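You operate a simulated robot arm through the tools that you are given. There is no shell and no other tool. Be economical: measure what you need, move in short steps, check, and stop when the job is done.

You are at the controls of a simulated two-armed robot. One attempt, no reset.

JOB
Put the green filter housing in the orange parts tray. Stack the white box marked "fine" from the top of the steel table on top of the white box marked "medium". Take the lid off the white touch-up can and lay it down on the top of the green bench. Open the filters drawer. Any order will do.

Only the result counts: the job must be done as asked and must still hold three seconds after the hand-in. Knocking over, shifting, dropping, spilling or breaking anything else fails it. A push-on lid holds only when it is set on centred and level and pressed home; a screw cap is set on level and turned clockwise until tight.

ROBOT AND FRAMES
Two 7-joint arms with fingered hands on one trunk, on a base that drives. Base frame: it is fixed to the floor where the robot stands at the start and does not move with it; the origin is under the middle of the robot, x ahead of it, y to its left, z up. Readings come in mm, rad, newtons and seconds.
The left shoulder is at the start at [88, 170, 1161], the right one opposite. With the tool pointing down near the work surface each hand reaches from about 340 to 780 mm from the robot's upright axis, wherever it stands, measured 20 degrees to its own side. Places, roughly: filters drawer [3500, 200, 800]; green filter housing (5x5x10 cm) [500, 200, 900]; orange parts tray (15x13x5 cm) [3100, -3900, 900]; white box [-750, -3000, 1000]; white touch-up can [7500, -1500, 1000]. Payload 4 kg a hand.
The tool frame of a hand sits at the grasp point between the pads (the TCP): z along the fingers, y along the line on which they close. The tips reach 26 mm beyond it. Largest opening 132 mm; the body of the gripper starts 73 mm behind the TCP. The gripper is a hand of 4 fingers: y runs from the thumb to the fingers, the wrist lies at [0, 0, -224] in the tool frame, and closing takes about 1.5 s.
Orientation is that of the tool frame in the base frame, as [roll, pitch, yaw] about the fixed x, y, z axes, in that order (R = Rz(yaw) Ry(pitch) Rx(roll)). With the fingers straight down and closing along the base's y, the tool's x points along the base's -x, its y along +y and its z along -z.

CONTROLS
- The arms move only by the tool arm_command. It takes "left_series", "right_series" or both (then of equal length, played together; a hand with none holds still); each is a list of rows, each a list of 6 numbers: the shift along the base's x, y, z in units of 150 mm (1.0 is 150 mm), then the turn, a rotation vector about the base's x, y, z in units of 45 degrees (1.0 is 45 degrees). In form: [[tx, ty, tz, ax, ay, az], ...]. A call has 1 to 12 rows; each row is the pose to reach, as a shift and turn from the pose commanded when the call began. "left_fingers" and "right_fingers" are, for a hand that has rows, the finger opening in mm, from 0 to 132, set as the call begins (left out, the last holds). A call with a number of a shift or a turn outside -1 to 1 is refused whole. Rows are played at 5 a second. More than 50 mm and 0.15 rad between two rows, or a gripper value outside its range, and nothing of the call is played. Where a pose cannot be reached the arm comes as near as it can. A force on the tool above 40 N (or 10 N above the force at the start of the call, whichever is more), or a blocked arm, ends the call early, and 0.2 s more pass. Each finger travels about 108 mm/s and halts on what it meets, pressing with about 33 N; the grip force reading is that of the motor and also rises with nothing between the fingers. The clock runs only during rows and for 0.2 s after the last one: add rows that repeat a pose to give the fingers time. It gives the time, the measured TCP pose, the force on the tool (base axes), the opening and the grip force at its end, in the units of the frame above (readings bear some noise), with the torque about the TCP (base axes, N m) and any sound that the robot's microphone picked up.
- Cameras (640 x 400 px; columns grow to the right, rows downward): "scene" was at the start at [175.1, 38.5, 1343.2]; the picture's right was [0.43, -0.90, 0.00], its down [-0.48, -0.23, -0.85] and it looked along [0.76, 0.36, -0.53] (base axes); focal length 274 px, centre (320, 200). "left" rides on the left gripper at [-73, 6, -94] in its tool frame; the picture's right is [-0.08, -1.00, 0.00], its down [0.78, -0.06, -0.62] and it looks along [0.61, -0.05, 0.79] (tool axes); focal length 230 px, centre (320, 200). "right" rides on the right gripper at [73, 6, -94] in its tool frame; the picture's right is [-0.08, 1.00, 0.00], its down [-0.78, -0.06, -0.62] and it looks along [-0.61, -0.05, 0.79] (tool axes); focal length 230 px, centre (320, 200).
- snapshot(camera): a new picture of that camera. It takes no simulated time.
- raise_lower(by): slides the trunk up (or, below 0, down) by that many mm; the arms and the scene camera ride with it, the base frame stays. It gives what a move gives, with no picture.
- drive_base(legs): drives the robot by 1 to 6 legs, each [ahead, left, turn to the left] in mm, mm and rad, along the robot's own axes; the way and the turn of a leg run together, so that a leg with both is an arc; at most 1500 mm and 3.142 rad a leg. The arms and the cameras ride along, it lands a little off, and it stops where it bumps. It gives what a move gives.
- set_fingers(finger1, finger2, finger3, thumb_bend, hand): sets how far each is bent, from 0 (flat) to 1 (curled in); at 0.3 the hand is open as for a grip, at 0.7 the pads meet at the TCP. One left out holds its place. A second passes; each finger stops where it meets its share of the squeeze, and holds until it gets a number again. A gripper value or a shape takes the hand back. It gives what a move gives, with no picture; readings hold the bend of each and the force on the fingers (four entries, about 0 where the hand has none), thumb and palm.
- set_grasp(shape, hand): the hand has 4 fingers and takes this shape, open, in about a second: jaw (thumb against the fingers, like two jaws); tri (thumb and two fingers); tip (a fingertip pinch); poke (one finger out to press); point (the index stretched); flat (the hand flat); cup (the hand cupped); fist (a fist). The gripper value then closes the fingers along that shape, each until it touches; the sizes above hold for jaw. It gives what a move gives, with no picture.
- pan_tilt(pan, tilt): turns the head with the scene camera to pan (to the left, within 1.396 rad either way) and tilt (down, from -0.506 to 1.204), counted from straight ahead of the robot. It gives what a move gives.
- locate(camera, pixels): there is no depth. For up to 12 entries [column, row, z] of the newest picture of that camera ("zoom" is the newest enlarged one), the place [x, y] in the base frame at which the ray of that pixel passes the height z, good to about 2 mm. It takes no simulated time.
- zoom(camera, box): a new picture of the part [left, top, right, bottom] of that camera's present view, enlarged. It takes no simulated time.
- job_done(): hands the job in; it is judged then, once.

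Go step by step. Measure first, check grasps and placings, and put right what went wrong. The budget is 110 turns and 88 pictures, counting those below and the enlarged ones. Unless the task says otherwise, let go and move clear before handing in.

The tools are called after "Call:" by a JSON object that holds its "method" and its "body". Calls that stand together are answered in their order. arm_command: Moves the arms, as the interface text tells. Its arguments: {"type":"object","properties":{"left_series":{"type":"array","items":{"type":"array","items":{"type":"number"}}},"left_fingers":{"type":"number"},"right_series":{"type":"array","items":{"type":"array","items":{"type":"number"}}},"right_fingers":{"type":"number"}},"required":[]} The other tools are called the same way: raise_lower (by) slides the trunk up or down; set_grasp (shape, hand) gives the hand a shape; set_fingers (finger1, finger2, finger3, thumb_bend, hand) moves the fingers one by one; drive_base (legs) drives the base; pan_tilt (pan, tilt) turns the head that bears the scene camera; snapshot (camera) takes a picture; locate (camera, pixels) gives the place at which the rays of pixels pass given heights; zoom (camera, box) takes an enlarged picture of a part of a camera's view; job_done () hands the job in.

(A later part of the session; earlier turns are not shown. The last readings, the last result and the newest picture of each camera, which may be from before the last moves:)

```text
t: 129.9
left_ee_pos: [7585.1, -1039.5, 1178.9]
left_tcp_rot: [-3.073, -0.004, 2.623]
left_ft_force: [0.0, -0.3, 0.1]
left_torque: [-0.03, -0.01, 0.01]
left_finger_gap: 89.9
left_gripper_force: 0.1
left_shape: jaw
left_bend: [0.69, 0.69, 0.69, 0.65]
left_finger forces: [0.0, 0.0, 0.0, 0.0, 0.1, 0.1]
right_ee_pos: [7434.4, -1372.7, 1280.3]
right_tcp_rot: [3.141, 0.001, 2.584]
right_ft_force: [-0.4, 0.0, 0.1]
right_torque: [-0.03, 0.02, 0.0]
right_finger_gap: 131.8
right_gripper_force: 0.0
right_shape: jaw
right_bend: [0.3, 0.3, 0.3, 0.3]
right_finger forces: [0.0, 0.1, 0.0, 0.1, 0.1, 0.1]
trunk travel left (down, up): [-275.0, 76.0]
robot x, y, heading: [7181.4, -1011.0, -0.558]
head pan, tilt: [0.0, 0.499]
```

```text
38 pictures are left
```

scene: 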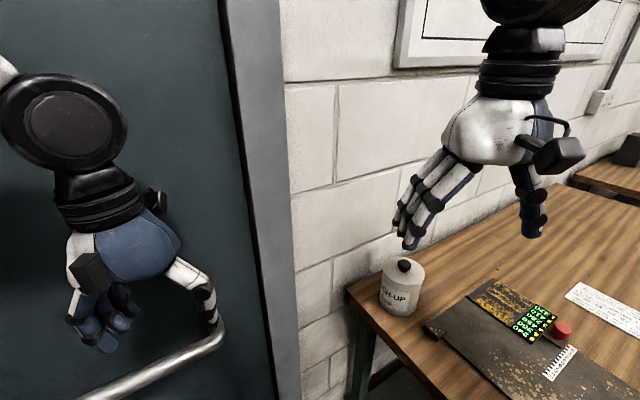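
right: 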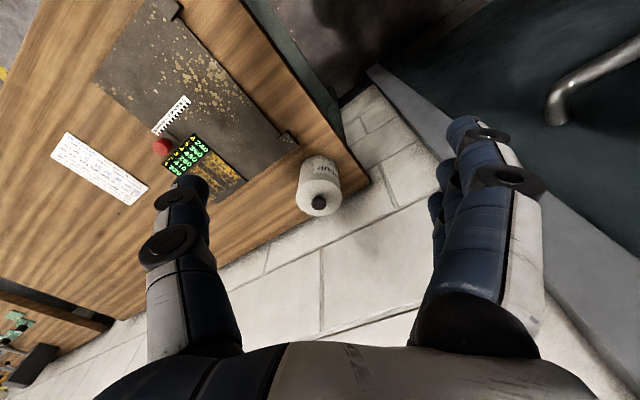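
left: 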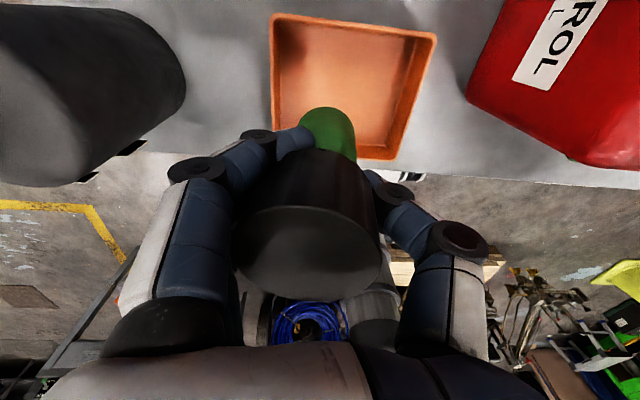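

Triangulating the knob: (319,203) in the right picture and (404,265) in the scene picture.

Call:
{"method": "locate", "body": {"camera": "right", "pixels": [[319, 203, 1000], [319, 203, 1020], [319, 203, 980], [319, 162, 880], [365, 185, 880], [289, 137, 880]]}}

Call:
{"method": "locate", "body": {"camera": "scene", "pixels": [[404, 265, 1000], [404, 265, 1020], [404, 265, 980], [399, 315, 880], [348, 291, 880]]}}

Call:
{"method": "zoom", "body": {"camera": "right", "box": [270, 130, 370, 230]}}

```text
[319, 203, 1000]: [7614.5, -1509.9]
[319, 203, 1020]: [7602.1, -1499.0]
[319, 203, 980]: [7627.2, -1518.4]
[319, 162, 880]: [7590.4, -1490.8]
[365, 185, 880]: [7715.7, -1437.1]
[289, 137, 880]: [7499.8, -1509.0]
```

```text
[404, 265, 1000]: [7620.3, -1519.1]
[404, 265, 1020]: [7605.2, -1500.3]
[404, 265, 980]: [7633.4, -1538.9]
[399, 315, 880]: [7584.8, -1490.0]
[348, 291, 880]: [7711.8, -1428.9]
```

```text
4.00 times, centred on (320, 180) of right
```

zoom: 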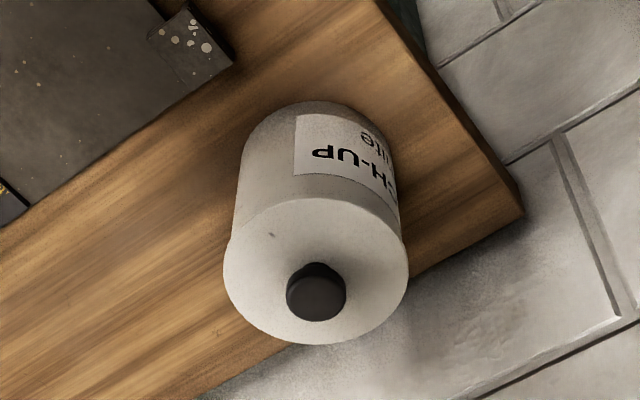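

Both cameras agree on the knob at about (7612,-1509), top at z≈1010. Moving the right hand above it with a medium opening.

Call:
{"method": "arm_command", "body": {"right_series": [[0.2, -0.15, 0, 0, 0, 0], [0.4, -0.3, -0.1, 0, 0, 0], [0.6, -0.46, -0.25, 0, 0, 0], [0.8, -0.62, -0.45, 0, 0, 0], [1.0, -0.77, -0.65, 0, 0, 0], [1.0, -0.92, -0.85, 0, 0, 0], [1.0, -0.92, -0.95, 0, 0, 0], [1.0, -0.92, -0.95, 0, 0, 0]], "right_fingers": 80}}

Call:
{"method": "arm_command", "body": {"right_series": [[0.19, 0, 0, 0, 0, 0], [0.19, 0, -0.2, 0, 0, 0], [0.19, 0, -0.36, 0, 0, 0], [0.19, 0, -0.36, 0, 0, 0]]}}

Call:
{"method": "snapshot", "body": {"camera": "right"}}

Call:
{"method": "zoom", "body": {"camera": "scene", "box": [320, 140, 520, 340]}}

```text
t: 131.7
left_ee_pos: [7583.4, -1039.4, 1178.8]
left_tcp_rot: [-3.076, -0.002, 2.623]
left_ft_force: [-0.2, 0.4, 1.0]
left_torque: [-0.04, 0.01, -0.06]
left_finger_gap: 89.7
left_gripper_force: 0.0
left_shape: jaw
left_bend: [0.69, 0.69, 0.69, 0.65]
left_finger forces: [0.0, 0.1, 0.0, 0.0, 0.1, 0.0]
right_ee_pos: [7585.4, -1510.3, 1135.4]
right_tcp_rot: [3.14, 0.0, 2.583]
right_ft_force: [-1.0, 0.3, -0.6]
right_torque: [0.01, 0.03, 0.02]
right_finger_gap: 80.4
right_gripper_force: 0.0
right_shape: jaw
right_bend: [0.71, 0.71, 0.71, 0.69]
right_finger forces: [0.1, 0.0, 0.1, 0.1, 0.1, 0.2]
trunk travel left (down, up): [-275.0, 76.0]
robot x, y, heading: [7181.4, -1010.0, -0.556]
head pan, tilt: [0.0, 0.499]
```

```text
t: 132.7
left_ee_pos: [7583.2, -1039.9, 1179.7]
left_tcp_rot: [-3.077, -0.002, 2.624]
left_ft_force: [0.5, 0.5, 0.6]
left_torque: [-0.02, 0.01, 0.03]
left_finger_gap: 89.5
left_gripper_force: 0.0
left_shape: jaw
left_bend: [0.69, 0.69, 0.69, 0.65]
left_finger forces: [0.0, 0.0, 0.0, 0.1, 0.0, 0.1]
right_ee_pos: [7613.2, -1510.8, 1084.8]
right_tcp_rot: [3.141, 0.002, 2.582]
right_ft_force: [-0.7, 0.3, 0.3]
right_torque: [0.02, -0.02, -0.03]
right_finger_gap: 80.2
right_gripper_force: 0.0
right_shape: jaw
right_bend: [0.71, 0.71, 0.71, 0.69]
right_finger forces: [0.1, 0.0, 0.0, 0.0, 0.0, 0.1]
trunk travel left (down, up): [-275.0, 76.0]
robot x, y, heading: [7182.9, -1011.7, -0.557]
head pan, tilt: [0.0, 0.499]
```

```text
36 pictures are left
```

right: 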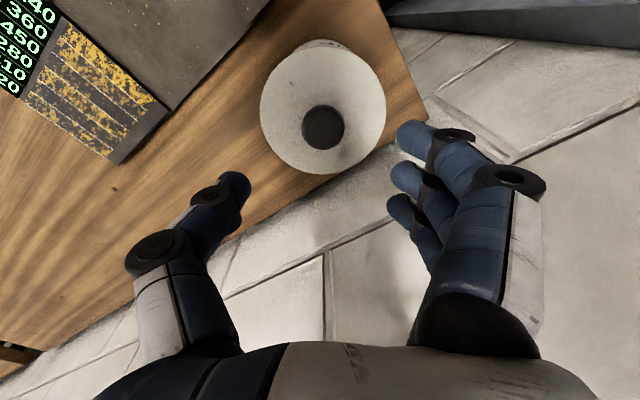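

```text
2.00 times, centred on (420, 240) of scene
```

zoom: 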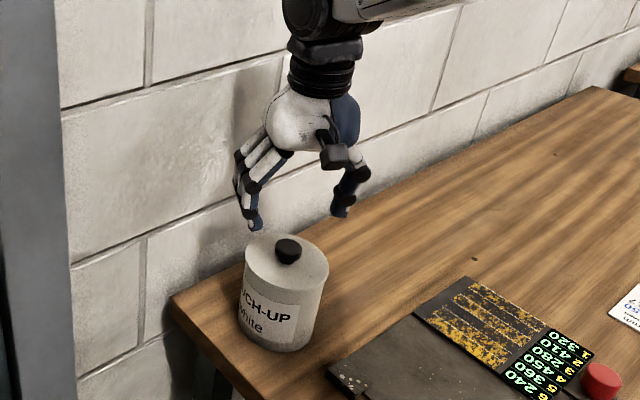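

The knob is at (323,127); the point straight below the TCP would be near (320,139), so it is slightly off. Measuring the offset.

Call:
{"method": "locate", "body": {"camera": "right", "pixels": [[323, 127, 1010], [323, 127, 1000], [323, 110, 990], [263, 100, 990], [385, 97, 990], [320, 139, 1010]]}}

Call:
{"method": "locate", "body": {"camera": "scene", "pixels": [[404, 266, 1010], [404, 266, 1000]]}}

```text
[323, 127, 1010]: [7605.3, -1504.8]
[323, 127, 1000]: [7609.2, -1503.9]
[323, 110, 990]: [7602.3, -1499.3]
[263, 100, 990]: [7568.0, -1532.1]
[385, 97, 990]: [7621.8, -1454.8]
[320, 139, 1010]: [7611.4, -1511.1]
```

```text
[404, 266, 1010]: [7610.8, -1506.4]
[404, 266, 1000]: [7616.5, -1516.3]
```

The knob is at (7608,-1505). Correcting by (-5,+6) and lowering to TCP z≈1020, watching the force.

Call:
{"method": "arm_command", "body": {"right_series": [[-0.033, 0.04, 0, 0, 0, 0], [-0.033, 0.04, -0.15, 0, 0, 0], [-0.033, 0.04, -0.3, 0, 0, 0], [-0.033, 0.04, -0.43, 0, 0, 0], [-0.033, 0.04, -0.43, 0, 0, 0]], "right_fingers": 70}}

Call:
{"method": "snapshot", "body": {"camera": "right"}}

Call:
{"method": "zoom", "body": {"camera": "scene", "box": [350, 200, 470, 330]}}

```text
t: 133.8
left_ee_pos: [7581.5, -1036.6, 1179.7]
left_tcp_rot: [-3.074, 0.003, 2.622]
left_ft_force: [0.4, -0.8, -0.2]
left_torque: [-0.01, 0.01, 0.01]
left_finger_gap: 90.0
left_gripper_force: 0.1
left_shape: jaw
left_bend: [0.69, 0.69, 0.69, 0.65]
left_finger forces: [0.0, 0.1, 0.1, 0.1, 0.0, 0.0]
right_ee_pos: [7609.5, -1505.1, 1030.6]
right_tcp_rot: [3.136, 0.018, 2.581]
right_ft_force: [-10.4, 7.5, 29.2]
right_torque: [1.1, -0.14, 0.29]
right_finger_gap: 69.9
right_gripper_force: 0.1
right_shape: jaw
right_bend: [0.73, 0.75, 0.72, 0.7]
right_finger forces: [8.2, 18.3, 0.0, 0.0, 4.1, 0.1]
trunk travel left (down, up): [-275.0, 76.0]
robot x, y, heading: [7184.1, -1014.9, -0.561]
head pan, tilt: [0.0, 0.499]
stopped in row 5 (right hand): the force on the tool passed its limit at 45 N (the readings are from after the stop); the commanded pose is now the measured one
```

```text
34 pictures are left
```

right: 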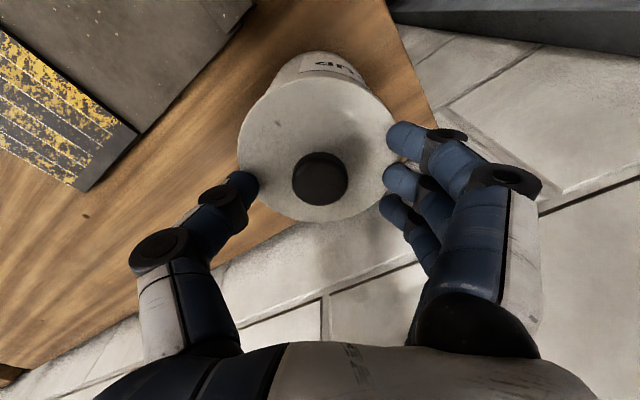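

```text
3.08 times, centred on (410, 265) of scene
```

zoom: 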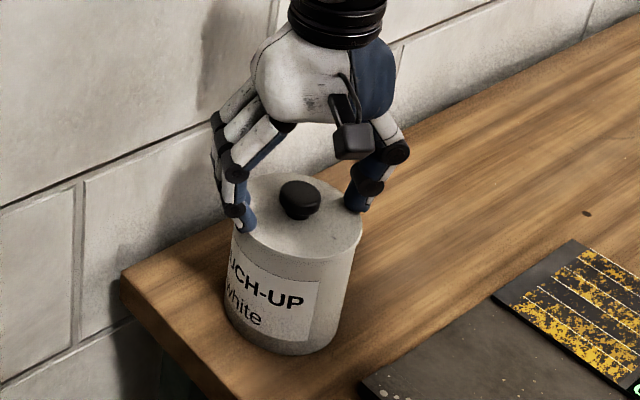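

The fingertips rest on the lid rim at TCP z≈1030, so the lid top is near z=1003; the can hasn't moved. I'll rise 5 mm, shift about 5 mm toward the robot and close on the knob.

Call:
{"method": "arm_command", "body": {"right_series": [[-0.015, 0.01, 0.035, 0, 0, 0], [-0.03, 0.02, 0.035, 0, 0, 0], [-0.03, 0.02, 0.035, 0, 0, 0]]}}

Call:
{"method": "arm_command", "body": {"right_series": [[0, 0, 0, 0, 0, 0], [0, 0, 0, 0, 0, 0], [0, 0, 0, 0, 0, 0], [0, 0, 0, 0, 0, 0], [0, 0, 0, 0, 0, 0], [0, 0, 0, 0, 0, 0]], "right_fingers": 0}}

Call:
{"method": "zoom", "body": {"camera": "scene", "box": [350, 200, 470, 330]}}

```text
t: 134.6
left_ee_pos: [7584.2, -1037.7, 1180.1]
left_tcp_rot: [-3.074, -0.002, 2.623]
left_ft_force: [-0.4, 0.7, -0.2]
left_torque: [0.01, 0.0, 0.01]
left_finger_gap: 89.7
left_gripper_force: 0.0
left_shape: jaw
left_bend: [0.69, 0.69, 0.69, 0.65]
left_finger forces: [0.0, 0.1, 0.1, 0.0, 0.0, 0.0]
right_ee_pos: [7605.8, -1503.5, 1029.7]
right_tcp_rot: [3.138, 0.016, 2.582]
right_ft_force: [4.9, -2.2, 13.0]
right_torque: [0.44, -0.37, -0.17]
right_finger_gap: 70.2
right_gripper_force: 0.1
right_shape: jaw
right_bend: [0.72, 0.74, 0.72, 0.7]
right_finger forces: [1.5, 11.2, 0.0, 0.0, 0.7, 0.0]
trunk travel left (down, up): [-275.0, 76.0]
robot x, y, heading: [7182.4, -1009.6, -0.56]
head pan, tilt: [0.0, 0.499]
```

```text
t: 136.0
left_ee_pos: [7583.3, -1038.1, 1179.9]
left_tcp_rot: [-3.073, -0.002, 2.624]
left_ft_force: [-0.3, 0.0, -0.2]
left_torque: [-0.02, 0.02, 0.01]
left_finger_gap: 89.8
left_gripper_force: 0.0
left_shape: jaw
left_bend: [0.69, 0.69, 0.69, 0.65]
left_finger forces: [0.0, 0.1, 0.0, 0.0, 0.0, 0.1]
right_ee_pos: [7607.0, -1503.5, 1030.4]
right_tcp_rot: [3.137, 0.015, 2.582]
right_ft_force: [6.0, -5.5, 16.2]
right_torque: [-0.04, -0.2, 0.0]
right_finger_gap: 59.0
right_gripper_force: 33.7
right_shape: jaw
right_bend: [0.72, 0.76, 0.72, 0.7]
right_finger forces: [14.2, 1.8, 14.2, 0.1, 28.4, 0.1]
trunk travel left (down, up): [-275.0, 76.0]
robot x, y, heading: [7183.0, -1013.0, -0.554]
head pan, tilt: [0.0, 0.499]
```

```text
3.08 times, centred on (410, 265) of scene
```

zoom: 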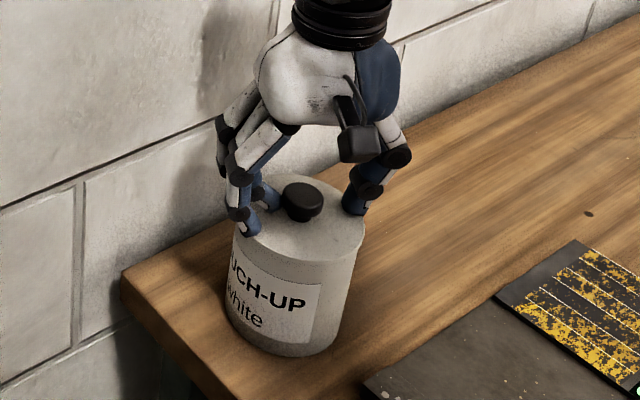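

The grip stopped at 59 mm because the fingers caught on the lid's rim rather than the knob. I'll reopen, rise about 14 mm and close again.

Call:
{"method": "arm_command", "body": {"right_series": [[0, 0, 0, 0, 0, 0], [0, 0, 0, 0, 0, 0], [0, 0, 0.05, 0, 0, 0], [0, 0, 0.1, 0, 0, 0], [0, 0, 0.1, 0, 0, 0]], "right_fingers": 80}}

Call:
{"method": "zoom", "body": {"camera": "right", "box": [200, 50, 440, 250]}}

```text
t: 137.2
left_ee_pos: [7584.5, -1039.5, 1177.9]
left_tcp_rot: [-3.074, -0.003, 2.624]
left_ft_force: [-0.3, 1.1, -0.9]
left_torque: [-0.04, 0.05, 0.0]
left_finger_gap: 89.8
left_gripper_force: 0.0
left_shape: jaw
left_bend: [0.69, 0.69, 0.69, 0.65]
left_finger forces: [0.0, 0.0, 0.0, 0.0, 0.0, 0.1]
right_ee_pos: [7605.5, -1503.3, 1044.0]
right_tcp_rot: [3.137, 0.014, 2.582]
right_ft_force: [0.9, 0.0, -0.6]
right_torque: [0.01, 0.02, -0.03]
right_finger_gap: 79.8
right_gripper_force: 0.0
right_shape: jaw
right_bend: [0.71, 0.71, 0.71, 0.7]
right_finger forces: [0.0, 0.0, 0.0, 0.0, 0.0, 0.1]
trunk travel left (down, up): [-275.0, 76.0]
robot x, y, heading: [7183.6, -1010.4, -0.559]
head pan, tilt: [0.0, 0.499]
```

```text
2.00 times, centred on (320, 150) of right
```

zoom: 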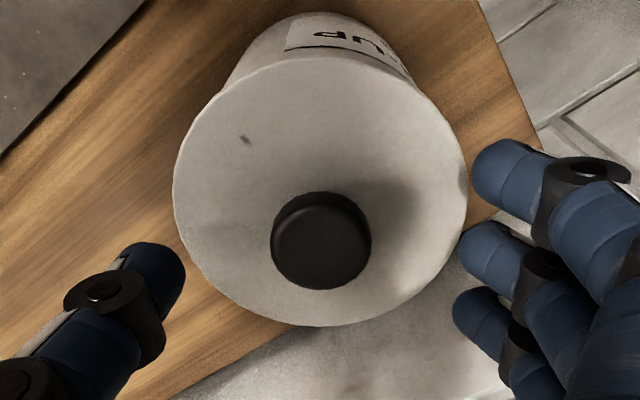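

The knob sits well between thumb and fingers with no contact now. Closing here.

Call:
{"method": "arm_command", "body": {"right_series": [[0, 0, 0, 0, 0, 0], [0, 0, -0.01, 0, 0, 0], [0, 0, -0.01, 0, 0, 0], [0, 0, -0.01, 0, 0, 0], [0, 0, -0.01, 0, 0, 0], [0, 0, -0.01, 0, 0, 0], [0, 0, -0.01, 0, 0, 0]], "right_fingers": 0}}

Call:
{"method": "zoom", "body": {"camera": "right", "box": [200, 50, 440, 250]}}

```text
t: 138.8
left_ee_pos: [7583.5, -1039.2, 1178.6]
left_tcp_rot: [-3.074, -0.001, 2.624]
left_ft_force: [0.0, -0.3, 0.0]
left_torque: [-0.01, 0.01, -0.01]
left_finger_gap: 89.7
left_gripper_force: 0.0
left_shape: jaw
left_bend: [0.69, 0.69, 0.69, 0.65]
left_finger forces: [0.0, 0.0, 0.0, 0.0, 0.0, 0.1]
right_ee_pos: [7604.4, -1502.5, 1044.8]
right_tcp_rot: [3.138, 0.015, 2.582]
right_ft_force: [-2.4, -3.5, 12.6]
right_torque: [0.16, -0.13, 0.03]
right_finger_gap: 6.3
right_gripper_force: 33.1
right_shape: jaw
right_bend: [0.69, 0.72, 0.69, 0.71]
right_finger forces: [0.0, 20.1, 0.1, 0.0, 22.8, 0.0]
trunk travel left (down, up): [-275.0, 76.0]
robot x, y, heading: [7187.2, -1014.1, -0.56]
head pan, tilt: [0.0, 0.499]
```

```text
2.00 times, centred on (320, 150) of right
```

zoom: 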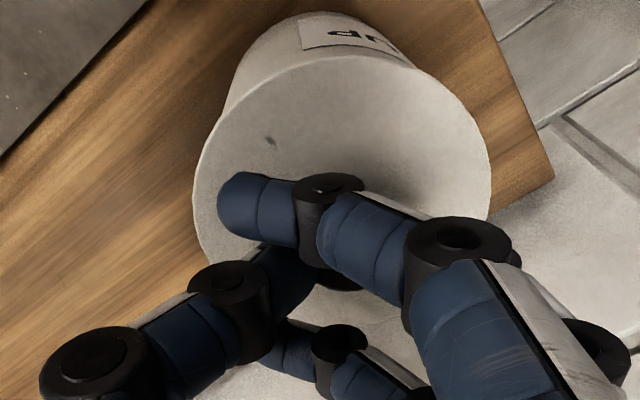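

The middle finger and thumb now squeeze the knob (20/23 N) with the outer fingers passing alongside. Lifting slowly to see if the lid releases.

Call:
{"method": "arm_command", "body": {"right_series": [[0, 0, 0.04, 0, 0, 0], [0, 0, 0.08, 0, 0, 0], [0, 0, 0.14, 0, 0, 0], [0, 0, 0.2, 0, 0, 0], [0, 0, 0.2, 0, 0, 0]]}}

Call:
{"method": "zoom", "body": {"camera": "scene", "box": [350, 200, 470, 330]}}

```text
t: 140.0
left_ee_pos: [7583.7, -1039.9, 1178.7]
left_tcp_rot: [-3.075, -0.004, 2.622]
left_ft_force: [0.6, 0.0, 0.1]
left_torque: [-0.03, -0.01, -0.02]
left_finger_gap: 89.8
left_gripper_force: 0.1
left_shape: jaw
left_bend: [0.69, 0.69, 0.69, 0.65]
left_finger forces: [0.1, 0.0, 0.0, 0.1, 0.0, 0.0]
right_ee_pos: [7605.0, -1503.9, 1075.8]
right_tcp_rot: [3.138, 0.011, 2.581]
right_ft_force: [0.5, -0.3, 0.1]
right_torque: [-0.01, 0.01, -0.03]
right_finger_gap: 0.0
right_gripper_force: 33.7
right_shape: jaw
right_bend: [0.69, 0.73, 0.69, 0.76]
right_finger forces: [0.1, 0.0, 0.0, 0.0, 0.1, 0.0]
trunk travel left (down, up): [-275.0, 76.0]
robot x, y, heading: [7185.5, -1012.6, -0.56]
head pan, tilt: [0.0, 0.499]
heard: snap
```

```text
3.08 times, centred on (410, 265) of scene
```

zoom: 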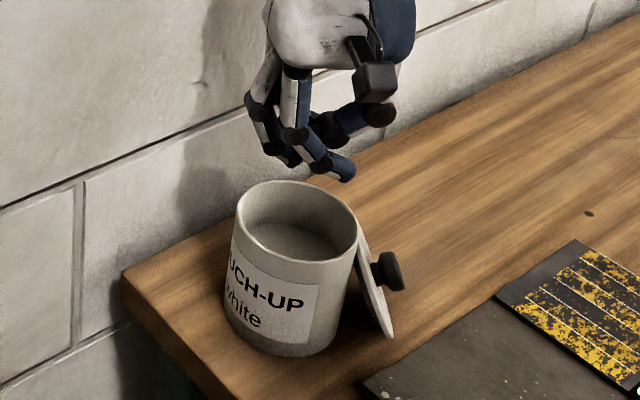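

The lid snapped off and is now leaning against the can's right side with the knob outward, at zoom (390,270). It needs to lie flat, so I'll raise the hand, open and turn it, then measure the knob.

Call:
{"method": "arm_command", "body": {"right_series": [[0, 0, 0.25, 0, 0, 0], [0, 0, 0.5, 0, 0, 0], [0, 0, 0.6, 0, 0, -0.17], [0, 0, 0.6, 0, 0, -0.34], [0, 0, 0.6, 0, 0, -0.51], [0, 0, 0.6, 0, 0, -0.68], [0, 0, 0.6, 0, 0, -0.85], [0, 0, 0.6, 0, 0, -1.0]], "right_fingers": 90}}

Call:
{"method": "arm_command", "body": {"right_series": [[0, 0, 0, 0, 0, -0.17], [0, 0, 0, 0, 0, -0.34], [0, 0, 0, 0, 0, -0.51], [0, 0, 0, 0, 0, -0.68], [0, 0, 0, 0, 0, -0.85], [0, 0, 0, 0, 0, -1.0], [0, 0, 0, 0, 0, -1.0]]}}

Call:
{"method": "snapshot", "body": {"camera": "right"}}

Call:
{"method": "zoom", "body": {"camera": "scene", "box": [370, 230, 490, 330]}}

```text
t: 141.8
left_ee_pos: [7584.5, -1038.7, 1178.3]
left_tcp_rot: [-3.077, -0.003, 2.623]
left_ft_force: [0.0, 0.4, -0.4]
left_torque: [-0.01, 0.01, -0.01]
left_finger_gap: 89.7
left_gripper_force: 0.1
left_shape: jaw
left_bend: [0.69, 0.69, 0.69, 0.65]
left_finger forces: [0.0, 0.0, 0.1, 0.0, 0.1, 0.0]
right_ee_pos: [7607.2, -1504.4, 1164.2]
right_tcp_rot: [3.137, 0.014, 1.792]
right_ft_force: [-0.4, 0.2, -0.2]
right_torque: [0.01, 0.01, -0.02]
right_finger_gap: 89.9
right_gripper_force: 0.0
right_shape: jaw
right_bend: [0.68, 0.69, 0.68, 0.65]
right_finger forces: [0.0, 0.0, 0.0, 0.1, 0.1, 0.0]
trunk travel left (down, up): [-275.0, 76.0]
robot x, y, heading: [7185.2, -1011.7, -0.557]
head pan, tilt: [0.0, 0.499]
```

```text
t: 143.4
left_ee_pos: [7583.9, -1038.9, 1179.9]
left_tcp_rot: [-3.076, -0.002, 2.624]
left_ft_force: [-0.4, -0.4, -0.8]
left_torque: [0.0, -0.01, -0.05]
left_finger_gap: 90.1
left_gripper_force: 0.1
left_shape: jaw
left_bend: [0.69, 0.69, 0.69, 0.65]
left_finger forces: [0.1, 0.0, 0.0, 0.1, 0.0, 0.0]
right_ee_pos: [7606.0, -1504.6, 1163.3]
right_tcp_rot: [3.138, 0.013, 1.01]
right_ft_force: [0.9, 0.0, 0.3]
right_torque: [-0.02, -0.02, -0.01]
right_finger_gap: 90.1
right_gripper_force: 0.1
right_shape: jaw
right_bend: [0.68, 0.69, 0.68, 0.65]
right_finger forces: [0.0, 0.1, 0.0, 0.0, 0.0, 0.0]
trunk travel left (down, up): [-275.0, 76.0]
robot x, y, heading: [7181.2, -1008.6, -0.558]
head pan, tilt: [0.0, 0.499]
```

```text
28 pictures are left
```

right: 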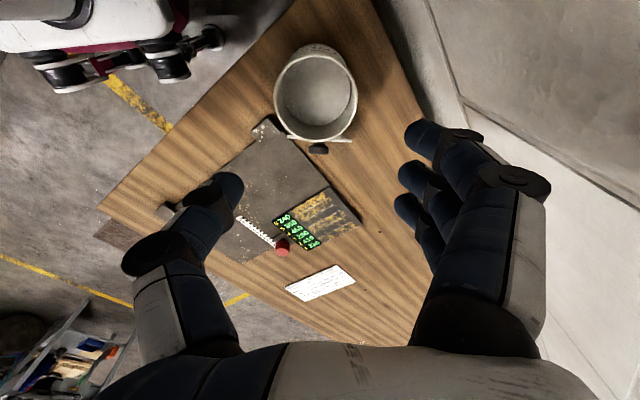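

```text
4.00 times, centred on (430, 280) of scene
```

zoom: 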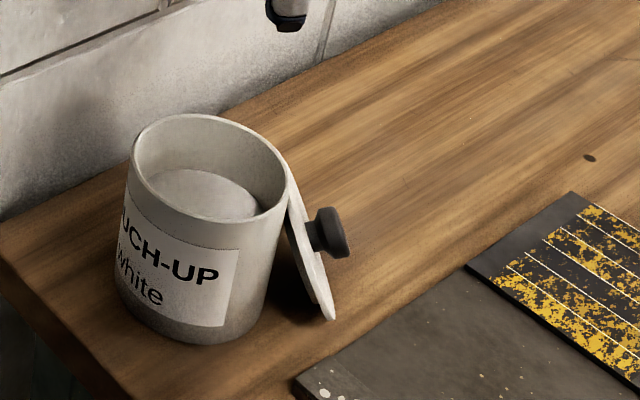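

The knob is seen at (319,148) in the right picture and about (432,288) in the scene. Triangulating.

Call:
{"method": "locate", "body": {"camera": "right", "pixels": [[319, 148, 930], [319, 148, 950], [319, 148, 910], [319, 136, 930], [285, 135, 930], [352, 139, 930]]}}

Call:
{"method": "locate", "body": {"camera": "scene", "pixels": [[433, 288, 930], [433, 288, 950], [433, 288, 910], [433, 310, 880]]}}

```text
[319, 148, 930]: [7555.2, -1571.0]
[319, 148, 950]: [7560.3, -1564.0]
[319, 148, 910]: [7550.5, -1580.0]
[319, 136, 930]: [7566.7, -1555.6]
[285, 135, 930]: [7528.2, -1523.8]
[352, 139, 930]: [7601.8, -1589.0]
```

```text
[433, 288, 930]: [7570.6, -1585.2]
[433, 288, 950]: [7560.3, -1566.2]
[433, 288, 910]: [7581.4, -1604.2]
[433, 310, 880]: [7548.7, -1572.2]
```

The knob is at about (7560,-1565,950), lid plane centre near (7568,-1555,940), chord direction (0.75,-0.66). I'll grip the disc across its diameter from above, with the hand turned a further 0.16 rad and fully open; first hover and check.

Call:
{"method": "arm_command", "body": {"right_series": [[-0.08, -0.1, 0, 0, 0, -0.1], [-0.17, -0.22, 0, 0, 0, -0.2], [-0.25, -0.33, -0.2, 0, 0, -0.2], [-0.25, -0.33, -0.45, 0, 0, -0.2], [-0.25, -0.33, -0.7, 0, 0, -0.2], [-0.25, -0.33, -0.93, 0, 0, -0.2], [-0.25, -0.33, -0.93, 0, 0, -0.2]], "right_fingers": 132}}

Call:
{"method": "snapshot", "body": {"camera": "right"}}

```text
t: 145.0
left_ee_pos: [7582.9, -1039.7, 1180.1]
left_tcp_rot: [-3.076, -0.003, 2.624]
left_ft_force: [0.0, 0.6, 0.2]
left_torque: [0.0, 0.0, -0.03]
left_finger_gap: 90.1
left_gripper_force: 0.0
left_shape: jaw
left_bend: [0.69, 0.69, 0.69, 0.65]
left_finger forces: [0.0, 0.0, 0.0, 0.0, 0.1, 0.0]
right_ee_pos: [7567.1, -1555.4, 1025.9]
right_tcp_rot: [3.138, 0.012, 0.852]
right_ft_force: [0.1, 0.6, -0.6]
right_torque: [0.0, 0.01, -0.02]
right_finger_gap: 132.2
right_gripper_force: 0.0
right_shape: jaw
right_bend: [0.3, 0.3, 0.3, 0.3]
right_finger forces: [0.1, 0.1, 0.0, 0.0, 0.0, 0.0]
trunk travel left (down, up): [-275.0, 76.0]
robot x, y, heading: [7185.1, -1007.5, -0.551]
head pan, tilt: [0.0, 0.499]
```

```text
26 pictures are left
```

right: 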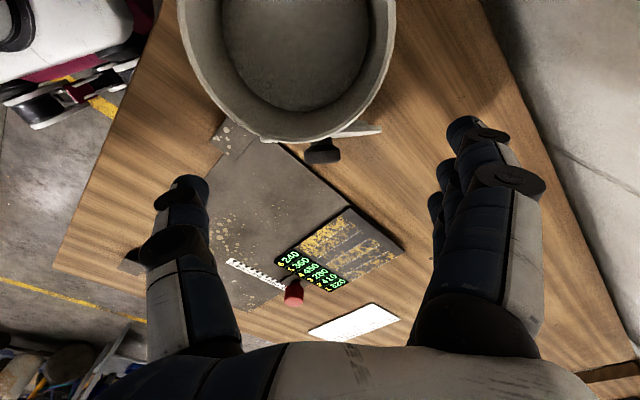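

The knob at (320,153) is centred under the hand; the lid is now rotated slightly the other way. I'll turn back 0.1 rad, descend to z≈952 and close on the rim.

Call:
{"method": "arm_command", "body": {"right_series": [[0, 0, 0, 0, 0, 0.13], [0, 0, -0.15, 0, 0, 0.13], [0, 0, -0.3, 0, 0, 0.13], [0, 0, -0.4, 0, 0, 0.13], [0, 0, -0.48, 0, 0, 0.13], [0, 0, -0.48, 0, 0, 0.13]]}}

Call:
{"method": "arm_command", "body": {"right_series": [[0, 0, 0, 0, 0, 0], [0, 0, 0, 0, 0, 0], [0, 0, 0, 0, 0, 0], [0, 0, 0, 0, 0, 0], [0, 0, 0, 0, 0, 0], [0, 0, 0, 0, 0, 0]], "right_fingers": 75}}

Call:
{"method": "zoom", "body": {"camera": "scene", "box": [350, 190, 510, 330]}}

```text
t: 146.4
left_ee_pos: [7584.4, -1039.2, 1179.5]
left_tcp_rot: [-3.074, -0.001, 2.623]
left_ft_force: [0.1, 0.1, 0.5]
left_torque: [0.02, -0.03, 0.02]
left_finger_gap: 89.8
left_gripper_force: 0.2
left_shape: jaw
left_bend: [0.69, 0.69, 0.69, 0.65]
left_finger forces: [0.0, 0.0, 0.0, 0.1, 0.0, 0.0]
right_ee_pos: [7569.9, -1553.0, 952.6]
right_tcp_rot: [3.139, 0.014, 0.955]
right_ft_force: [-0.1, 0.2, 0.6]
right_torque: [0.02, 0.02, 0.01]
right_finger_gap: 131.6
right_gripper_force: 0.0
right_shape: jaw
right_bend: [0.3, 0.3, 0.3, 0.3]
right_finger forces: [0.1, 0.1, 0.0, 0.0, 0.0, 0.1]
trunk travel left (down, up): [-275.0, 76.0]
robot x, y, heading: [7183.6, -1010.4, -0.558]
head pan, tilt: [0.0, 0.499]
```

```text
t: 147.8
left_ee_pos: [7583.4, -1038.2, 1179.1]
left_tcp_rot: [-3.074, 0.0, 2.622]
left_ft_force: [-0.2, 0.5, -0.2]
left_torque: [-0.01, 0.0, -0.01]
left_finger_gap: 90.1
left_gripper_force: 0.0
left_shape: jaw
left_bend: [0.69, 0.69, 0.69, 0.65]
left_finger forces: [0.0, 0.0, 0.0, 0.1, 0.0, 0.1]
right_ee_pos: [7569.2, -1554.7, 953.7]
right_tcp_rot: [3.137, 0.014, 0.955]
right_ft_force: [-0.8, -2.1, -0.1]
right_torque: [-0.09, 0.05, -0.02]
right_finger_gap: 60.8
right_gripper_force: 33.1
right_shape: jaw
right_bend: [0.75, 0.72, 0.71, 0.71]
right_finger forces: [1.8, 13.1, 14.0, 0.0, 28.1, 0.0]
trunk travel left (down, up): [-275.0, 76.0]
robot x, y, heading: [7186.0, -1010.8, -0.562]
head pan, tilt: [0.0, 0.499]
```

```text
2.86 times, centred on (430, 260) of scene
```

zoom: 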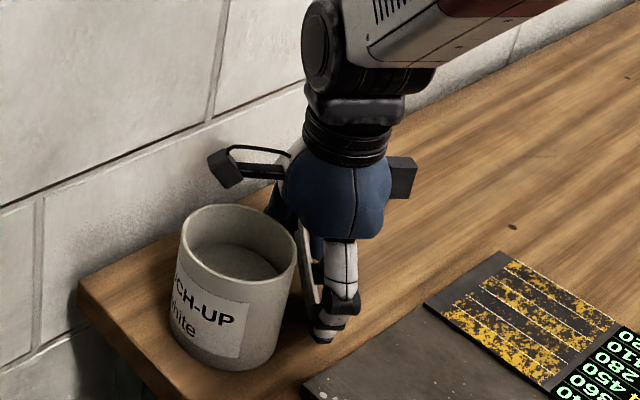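

The fingers hold the lid's rim across its diameter (28 N). I'll lift it slightly away from the can and move it to the clear spot at about (7615,-1630).

Call:
{"method": "arm_command", "body": {"right_series": [[-0.02, -0.07, 0.04, 0, 0, 0], [-0.02, -0.15, 0.12, 0, 0, 0], [0.08, -0.25, 0.2, 0, 0, 0], [0.18, -0.38, 0.2, 0, 0, 0], [0.31, -0.51, 0.2, 0, 0, 0], [0.31, -0.51, 0.2, 0, 0, 0]]}}

Call:
{"method": "zoom", "body": {"camera": "scene", "box": [350, 190, 510, 330]}}

Call:
{"method": "snapshot", "body": {"camera": "right"}}

```text
t: 149.2
left_ee_pos: [7583.3, -1039.1, 1178.4]
left_tcp_rot: [-3.076, -0.003, 2.623]
left_ft_force: [1.4, -0.4, 0.7]
left_torque: [-0.02, 0.0, -0.01]
left_finger_gap: 89.6
left_gripper_force: 0.0
left_shape: jaw
left_bend: [0.69, 0.69, 0.69, 0.65]
left_finger forces: [0.1, 0.0, 0.0, 0.0, 0.1, 0.0]
right_ee_pos: [7615.5, -1628.6, 985.4]
right_tcp_rot: [3.138, 0.013, 0.954]
right_ft_force: [0.6, -0.2, 0.0]
right_torque: [-0.01, 0.02, 0.01]
right_finger_gap: 30.2
right_gripper_force: 32.7
right_shape: jaw
right_bend: [0.76, 0.74, 0.77, 0.77]
right_finger forces: [0.0, 8.8, 6.4, 0.1, 2.6, 0.0]
trunk travel left (down, up): [-275.0, 76.0]
robot x, y, heading: [7181.4, -1011.8, -0.562]
head pan, tilt: [0.0, 0.499]
```

```text
2.86 times, centred on (430, 260) of scene
```

zoom: 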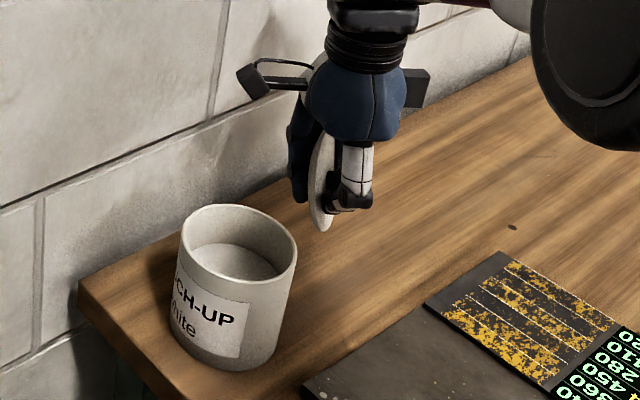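

```text
23 pictures are left
```

right: 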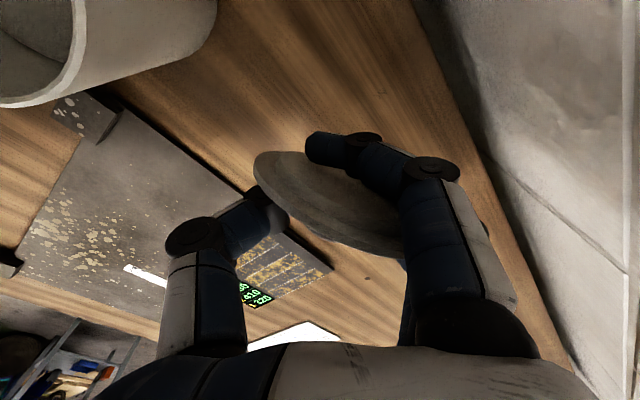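

The lid has slipped in the grip but is still held, hanging near vertical. I'll move it 40 mm further from the can and tilt the hand so that its top leans toward the can side and it will fall knob-up, then lower.

Call:
{"method": "arm_command", "body": {"right_series": [[-0.06, -0.08, 0, -0.14, 0.1, 0], [-0.12, -0.16, 0, -0.28, 0.2, 0], [-0.17, -0.24, 0, -0.42, 0.3, 0], [-0.17, -0.24, -0.05, -0.42, 0.3, 0], [-0.17, -0.24, -0.1, -0.42, 0.3, 0], [-0.17, -0.24, -0.1, -0.42, 0.3, 0]]}}

Call:
{"method": "zoom", "body": {"camera": "scene", "box": [350, 190, 510, 330]}}

```text
t: 150.6
left_ee_pos: [7583.6, -1039.3, 1178.5]
left_tcp_rot: [-3.075, -0.002, 2.623]
left_ft_force: [0.3, 0.3, 0.2]
left_torque: [0.03, -0.02, 0.01]
left_finger_gap: 89.9
left_gripper_force: 0.0
left_shape: jaw
left_bend: [0.69, 0.69, 0.69, 0.65]
left_finger forces: [0.0, 0.0, 0.0, 0.0, 0.0, 0.2]
right_ee_pos: [7590.0, -1663.9, 966.9]
right_tcp_rot: [3.139, 0.418, 0.955]
right_ft_force: [-0.7, 0.4, -0.1]
right_torque: [0.01, 0.02, -0.03]
right_finger_gap: 30.3
right_gripper_force: 32.9
right_shape: jaw
right_bend: [0.76, 0.74, 0.77, 0.77]
right_finger forces: [0.1, 8.8, 6.4, 0.0, 2.6, 0.0]
trunk travel left (down, up): [-275.0, 76.0]
robot x, y, heading: [7185.9, -1010.5, -0.564]
head pan, tilt: [0.0, 0.499]
```

```text
2.86 times, centred on (430, 260) of scene
```

zoom: 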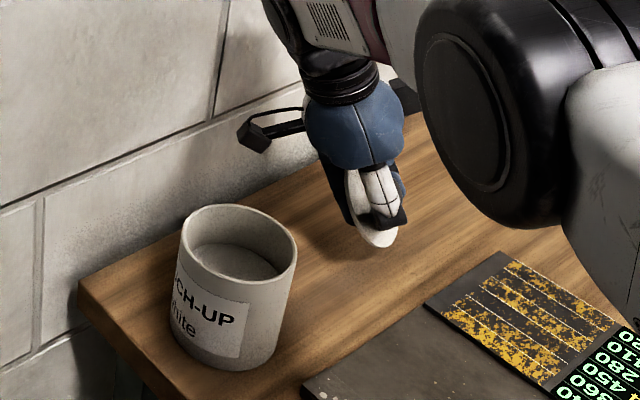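

The lid is tilted about 25° with its top toward the can, and everything is clear. Lowering in steps until it touches the bench.

Call:
{"method": "arm_command", "body": {"right_series": [[0, 0, -0.04, 0, 0, 0], [0, 0, -0.08, 0, 0, 0], [0, 0, -0.12, 0, 0, 0], [0, 0, -0.16, 0, 0, 0], [0, 0, -0.16, 0, 0, 0]]}}

Call:
{"method": "zoom", "body": {"camera": "scene", "box": [350, 190, 510, 330]}}

```text
t: 151.8
left_ee_pos: [7585.3, -1039.3, 1179.1]
left_tcp_rot: [-3.075, -0.002, 2.624]
left_ft_force: [0.3, 0.1, 0.2]
left_torque: [0.0, -0.02, 0.0]
left_finger_gap: 89.8
left_gripper_force: 0.1
left_shape: jaw
left_bend: [0.69, 0.69, 0.69, 0.65]
left_finger forces: [0.1, 0.1, 0.1, 0.0, 0.0, 0.0]
right_ee_pos: [7590.4, -1664.2, 942.5]
right_tcp_rot: [3.14, 0.419, 0.957]
right_ft_force: [0.1, 0.5, 0.7]
right_torque: [-0.02, 0.01, -0.05]
right_finger_gap: 30.1
right_gripper_force: 33.7
right_shape: jaw
right_bend: [0.76, 0.75, 0.77, 0.77]
right_finger forces: [0.0, 8.9, 6.6, 0.0, 2.8, 0.1]
trunk travel left (down, up): [-275.0, 76.0]
robot x, y, heading: [7185.8, -1011.1, -0.56]
head pan, tilt: [0.0, 0.499]
```

```text
2.86 times, centred on (430, 260) of scene
```

zoom: 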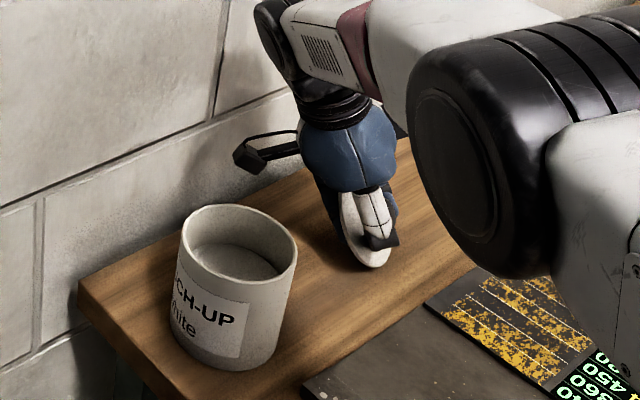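

No contact yet. Lowering up to 24 mm more.

Call:
{"method": "arm_command", "body": {"right_series": [[0, 0, -0.03, 0, 0, 0], [0, 0, -0.06, 0, 0, 0], [0, 0, -0.09, 0, 0, 0], [0, 0, -0.12, 0, 0, 0], [0, 0, -0.14, 0, 0, 0], [0, 0, -0.14, 0, 0, 0]]}}

Call:
{"method": "snapshot", "body": {"camera": "right"}}

```text
t: 152.8
left_ee_pos: [7584.2, -1037.8, 1178.4]
left_tcp_rot: [-3.073, -0.002, 2.623]
left_ft_force: [0.2, -1.0, -0.2]
left_torque: [0.02, 0.02, 0.03]
left_finger_gap: 89.6
left_gripper_force: 0.0
left_shape: jaw
left_bend: [0.69, 0.69, 0.69, 0.65]
left_finger forces: [0.0, 0.0, 0.1, 0.0, 0.0, 0.0]
right_ee_pos: [7592.0, -1669.4, 936.5]
right_tcp_rot: [3.125, 0.426, 0.951]
right_ft_force: [-1.8, 3.1, 20.9]
right_torque: [-0.13, 0.48, 0.02]
right_finger_gap: 31.5
right_gripper_force: 32.2
right_shape: jaw
right_bend: [0.76, 0.76, 0.78, 0.77]
right_finger forces: [0.1, 14.4, 10.5, 0.0, 15.2, 0.0]
trunk travel left (down, up): [-275.0, 76.0]
robot x, y, heading: [7183.5, -1012.4, -0.557]
head pan, tilt: [0.0, 0.499]
stopped in row 4 (right hand): the force on the tool passed its limit at 42 N (the readings are from after the stop); the commanded pose is now the measured one
```

```text
20 pictures are left
```

right: 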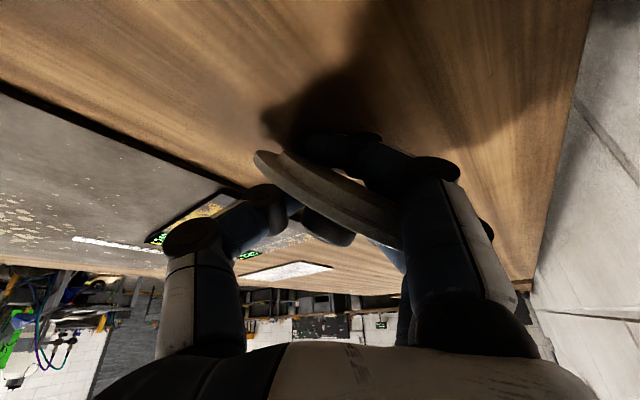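

The lid's lower rim is on the bench (contact at z≈936), underside toward the can. Opening the hand to let it settle knob-up, then rising straight.

Call:
{"method": "arm_command", "body": {"right_series": [[0, 0, 0.01, 0, 0, 0], [0, 0, 0.01, 0, 0, 0], [0, 0, 0.01, 0, 0, 0], [0, 0, 0.01, 0, 0, 0], [0, 0, 0.01, 0, 0, 0], [0, 0, 0.01, 0, 0, 0]], "right_fingers": 132}}

Call:
{"method": "snapshot", "body": {"camera": "right"}}

```text
t: 154.2
left_ee_pos: [7584.8, -1039.3, 1178.9]
left_tcp_rot: [-3.077, -0.002, 2.622]
left_ft_force: [0.4, -0.3, -0.5]
left_torque: [0.0, -0.03, 0.02]
left_finger_gap: 89.9
left_gripper_force: 0.0
left_shape: jaw
left_bend: [0.69, 0.69, 0.69, 0.65]
left_finger forces: [0.0, 0.1, 0.0, 0.1, 0.0, 0.1]
right_ee_pos: [7592.0, -1667.7, 933.9]
right_tcp_rot: [3.132, 0.423, 0.955]
right_ft_force: [0.4, 0.1, 0.3]
right_torque: [-0.03, 0.02, 0.02]
right_finger_gap: 131.9
right_gripper_force: 0.1
right_shape: jaw
right_bend: [0.3, 0.3, 0.3, 0.3]
right_finger forces: [0.0, 0.0, 0.0, 0.0, 0.1, 0.0]
trunk travel left (down, up): [-275.0, 76.0]
robot x, y, heading: [7184.6, -1012.5, -0.56]
head pan, tilt: [0.0, 0.499]
```

```text
19 pictures are left
```

right: 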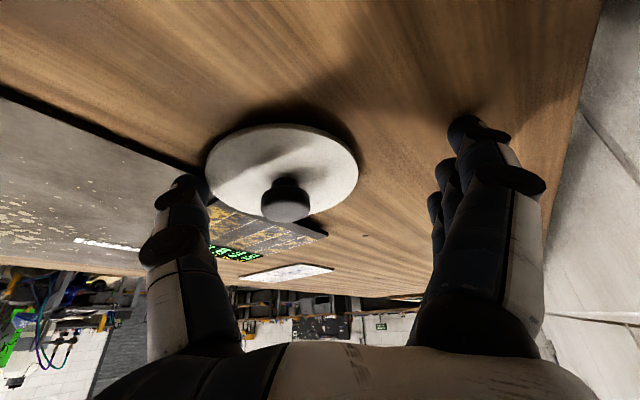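

The lid now lies flat, knob up, at (283,170) in the picture. I'll raise the hand straight up, untilt it, and retreat.

Call:
{"method": "arm_command", "body": {"right_series": [[0, 0, 0.15, 0, 0, 0], [0, 0, 0.4, 0, 0, 0], [0, 0, 0.7, 0, 0, 0], [0, 0, 0.95, 0.14, -0.1, 0], [0, 0, 1.0, 0.28, -0.2, 0], [0, 0, 1.0, 0.42, -0.3, 0], [-0.2, 0.2, 1.0, 0.42, -0.3, 0], [-0.4, 0.4, 1.0, 0.42, -0.3, 0], [-0.6, 0.6, 1.0, 0.42, -0.3, 0], [-0.6, 0.8, 1.0, 0.42, -0.3, 0]]}}

Call:
{"method": "zoom", "body": {"camera": "scene", "box": [350, 190, 550, 340]}}

```text
t: 156.4
left_ee_pos: [7584.8, -1037.6, 1179.2]
left_tcp_rot: [-3.074, -0.002, 2.625]
left_ft_force: [-0.2, -0.9, 0.1]
left_torque: [0.0, 0.04, 0.0]
left_finger_gap: 89.7
left_gripper_force: 0.0
left_shape: jaw
left_bend: [0.69, 0.69, 0.69, 0.65]
left_finger forces: [0.1, 0.0, 0.0, 0.0, 0.0, 0.0]
right_ee_pos: [7503.9, -1544.1, 1085.8]
right_tcp_rot: [3.129, 0.017, 0.951]
right_ft_force: [0.3, 0.0, -1.0]
right_torque: [0.0, -0.01, -0.01]
right_finger_gap: 132.0
right_gripper_force: 0.1
right_shape: jaw
right_bend: [0.3, 0.3, 0.3, 0.3]
right_finger forces: [0.1, 0.0, 0.1, 0.1, 0.0, 0.0]
trunk travel left (down, up): [-275.0, 76.0]
robot x, y, heading: [7183.4, -1012.7, -0.563]
head pan, tilt: [0.0, 0.499]
```

```text
2.67 times, centred on (450, 265) of scene
```

zoom: 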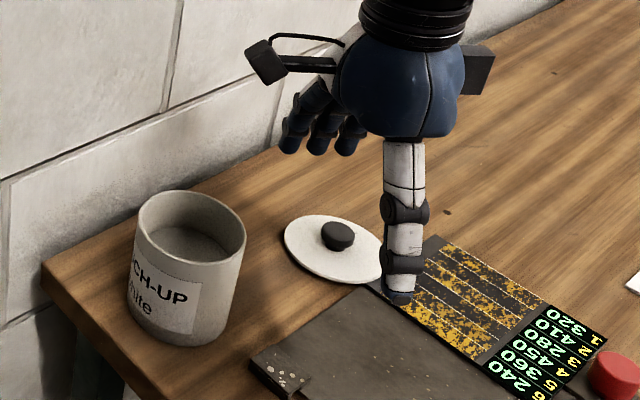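

The lid lies flat on the bench with the can upright. Bringing the right hand back to its carry pose, then backing out.

Call:
{"method": "arm_command", "body": {"right_series": [[0, 0.1, 0.2, 0, 0, 0.17], [-0.1, 0.3, 0.4, 0, 0, 0.34], [-0.2, 0.5, 0.6, 0, 0, 0.51], [-0.3, 0.7, 0.8, 0, 0, 0.68], [-0.4, 0.85, 0.9, 0, 0, 0.85], [-0.48, 1.0, 0.9, 0, 0, 1.0]]}}

Call:
{"method": "arm_command", "body": {"right_series": [[0, 0.1, 0, 0, 0, 0.17], [0, 0.14, 0, 0, 0, 0.34], [0, 0.14, 0, 0, 0, 0.51], [0, 0.14, 0, 0, 0, 0.68], [0, 0.14, 0, 0, 0, 0.85], [0, 0.14, 0, 0, 0, 1.0]]}}

Call:
{"method": "drive_base", "body": {"legs": [[-350, -150, 0], [0, 0, 0.56], [-500, 0, 0], [0, 0, 2.6]]}}

Call:
{"method": "pan_tilt", "body": {"pan": -0.1, "tilt": 0.25}}

Call:
{"method": "snapshot", "body": {"camera": "scene"}}

```text
t: 157.8
left_ee_pos: [7582.9, -1040.5, 1179.6]
left_tcp_rot: [-3.075, -0.003, 2.624]
left_ft_force: [0.5, -0.4, 0.7]
left_torque: [0.02, -0.01, -0.02]
left_finger_gap: 89.9
left_gripper_force: 0.0
left_shape: jaw
left_bend: [0.69, 0.69, 0.69, 0.65]
left_finger forces: [0.1, 0.0, 0.0, 0.0, 0.0, 0.0]
right_ee_pos: [7427.2, -1402.8, 1216.9]
right_tcp_rot: [3.129, 0.015, 1.741]
right_ft_force: [-0.4, 0.4, 0.0]
right_torque: [0.02, -0.02, 0.01]
right_finger_gap: 131.9
right_gripper_force: 0.2
right_shape: jaw
right_bend: [0.3, 0.3, 0.3, 0.3]
right_finger forces: [0.0, 0.0, 0.0, 0.0, 0.0, 0.1]
trunk travel left (down, up): [-275.0, 76.0]
robot x, y, heading: [7185.5, -1011.6, -0.558]
head pan, tilt: [0.0, 0.499]
```

```text
t: 159.2
left_ee_pos: [7584.8, -1038.6, 1179.3]
left_tcp_rot: [-3.075, -0.001, 2.623]
left_ft_force: [-0.4, 0.7, -0.5]
left_torque: [-0.01, 0.03, 0.01]
left_finger_gap: 89.8
left_gripper_force: 0.1
left_shape: jaw
left_bend: [0.69, 0.69, 0.69, 0.65]
left_finger forces: [0.1, 0.0, 0.0, 0.1, 0.0, 0.1]
right_ee_pos: [7430.4, -1377.4, 1219.4]
right_tcp_rot: [3.13, 0.017, 2.525]
right_ft_force: [-0.5, 0.7, -0.3]
right_torque: [0.0, 0.0, -0.01]
right_finger_gap: 131.8
right_gripper_force: 0.0
right_shape: jaw
right_bend: [0.3, 0.3, 0.3, 0.3]
right_finger forces: [0.0, 0.1, 0.1, 0.0, 0.1, 0.1]
trunk travel left (down, up): [-275.0, 76.0]
robot x, y, heading: [7184.7, -1012.7, -0.555]
head pan, tilt: [0.0, 0.499]
```

```text
t: 171.6
left_ee_pos: [5911.3, -894.0, 1177.8]
left_tcp_rot: [-3.075, -0.003, -0.593]
left_ft_force: [-0.2, 0.0, 0.0]
left_torque: [0.01, 0.03, 0.0]
left_finger_gap: 90.0
left_gripper_force: 0.1
left_shape: jaw
left_bend: [0.69, 0.69, 0.69, 0.65]
left_finger forces: [0.0, 0.0, 0.1, 0.0, 0.0, 0.1]
right_ee_pos: [6092.4, -568.4, 1218.1]
right_tcp_rot: [3.131, 0.017, -0.694]
right_ft_force: [0.0, 0.7, 0.8]
right_torque: [-0.01, 0.0, 0.0]
right_finger_gap: 131.9
right_gripper_force: 0.1
right_shape: jaw
right_bend: [0.3, 0.3, 0.3, 0.3]
right_finger forces: [0.0, 0.0, 0.0, 0.0, 0.0, 0.0]
trunk travel left (down, up): [-275.0, 76.0]
robot x, y, heading: [6309.2, -951.7, 2.504]
head pan, tilt: [0.0, 0.499]
```

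```text
t: 172.4
left_ee_pos: [5910.4, -895.2, 1178.3]
left_tcp_rot: [-3.075, -0.003, -0.594]
left_ft_force: [-0.9, -0.4, 0.1]
left_torque: [0.03, 0.0, 0.01]
left_finger_gap: 89.8
left_gripper_force: 0.0
left_shape: jaw
left_bend: [0.69, 0.69, 0.69, 0.65]
left_finger forces: [0.1, 0.1, 0.0, 0.0, 0.0, 0.1]
right_ee_pos: [6091.4, -569.9, 1219.0]
right_tcp_rot: [3.129, 0.017, -0.695]
right_ft_force: [0.2, 0.5, -0.4]
right_torque: [0.04, 0.03, -0.01]
right_finger_gap: 131.9
right_gripper_force: 0.1
right_shape: jaw
right_bend: [0.3, 0.3, 0.3, 0.3]
right_finger forces: [0.1, 0.0, 0.1, 0.0, 0.0, 0.0]
trunk travel left (down, up): [-275.0, 76.0]
robot x, y, heading: [6310.5, -954.5, 2.506]
head pan, tilt: [-0.099, 0.25]
```

```text
17 pictures are left
```

scene: 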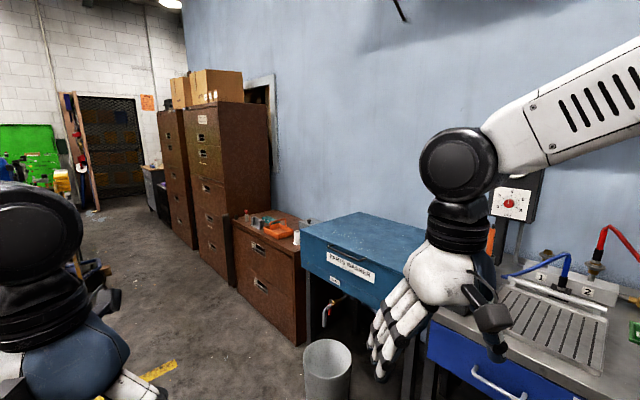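

Brown cabinets run along the wall. I'll enlarge their fronts to read the labels and measure at z≈800.

Call:
{"method": "zoom", "body": {"camera": "scene", "box": [140, 80, 320, 350]}}

Call:
{"method": "locate", "body": {"camera": "scene", "pixels": [[258, 248, 800], [205, 185, 800], [208, 220, 800], [205, 150, 800], [235, 285, 0], [300, 345, 0], [205, 250, 0], [330, 400, 0], [210, 185, 1000]]}}

```text
1.48 times, centred on (230, 215) of scene
```

zoom: 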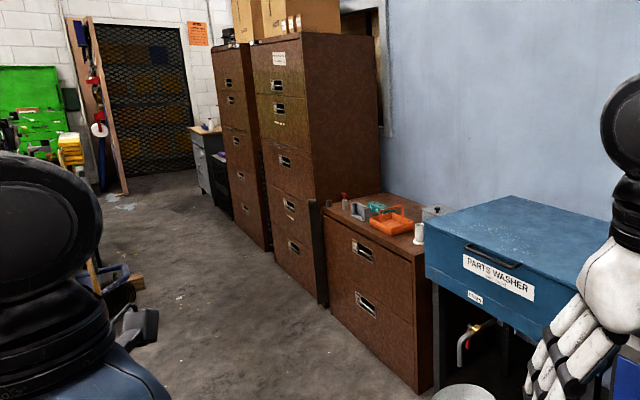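

```text
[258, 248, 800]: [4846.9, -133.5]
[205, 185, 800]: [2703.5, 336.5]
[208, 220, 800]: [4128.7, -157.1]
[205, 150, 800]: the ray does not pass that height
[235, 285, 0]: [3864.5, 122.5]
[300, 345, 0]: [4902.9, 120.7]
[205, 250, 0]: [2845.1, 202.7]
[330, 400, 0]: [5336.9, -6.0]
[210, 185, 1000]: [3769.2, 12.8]
```

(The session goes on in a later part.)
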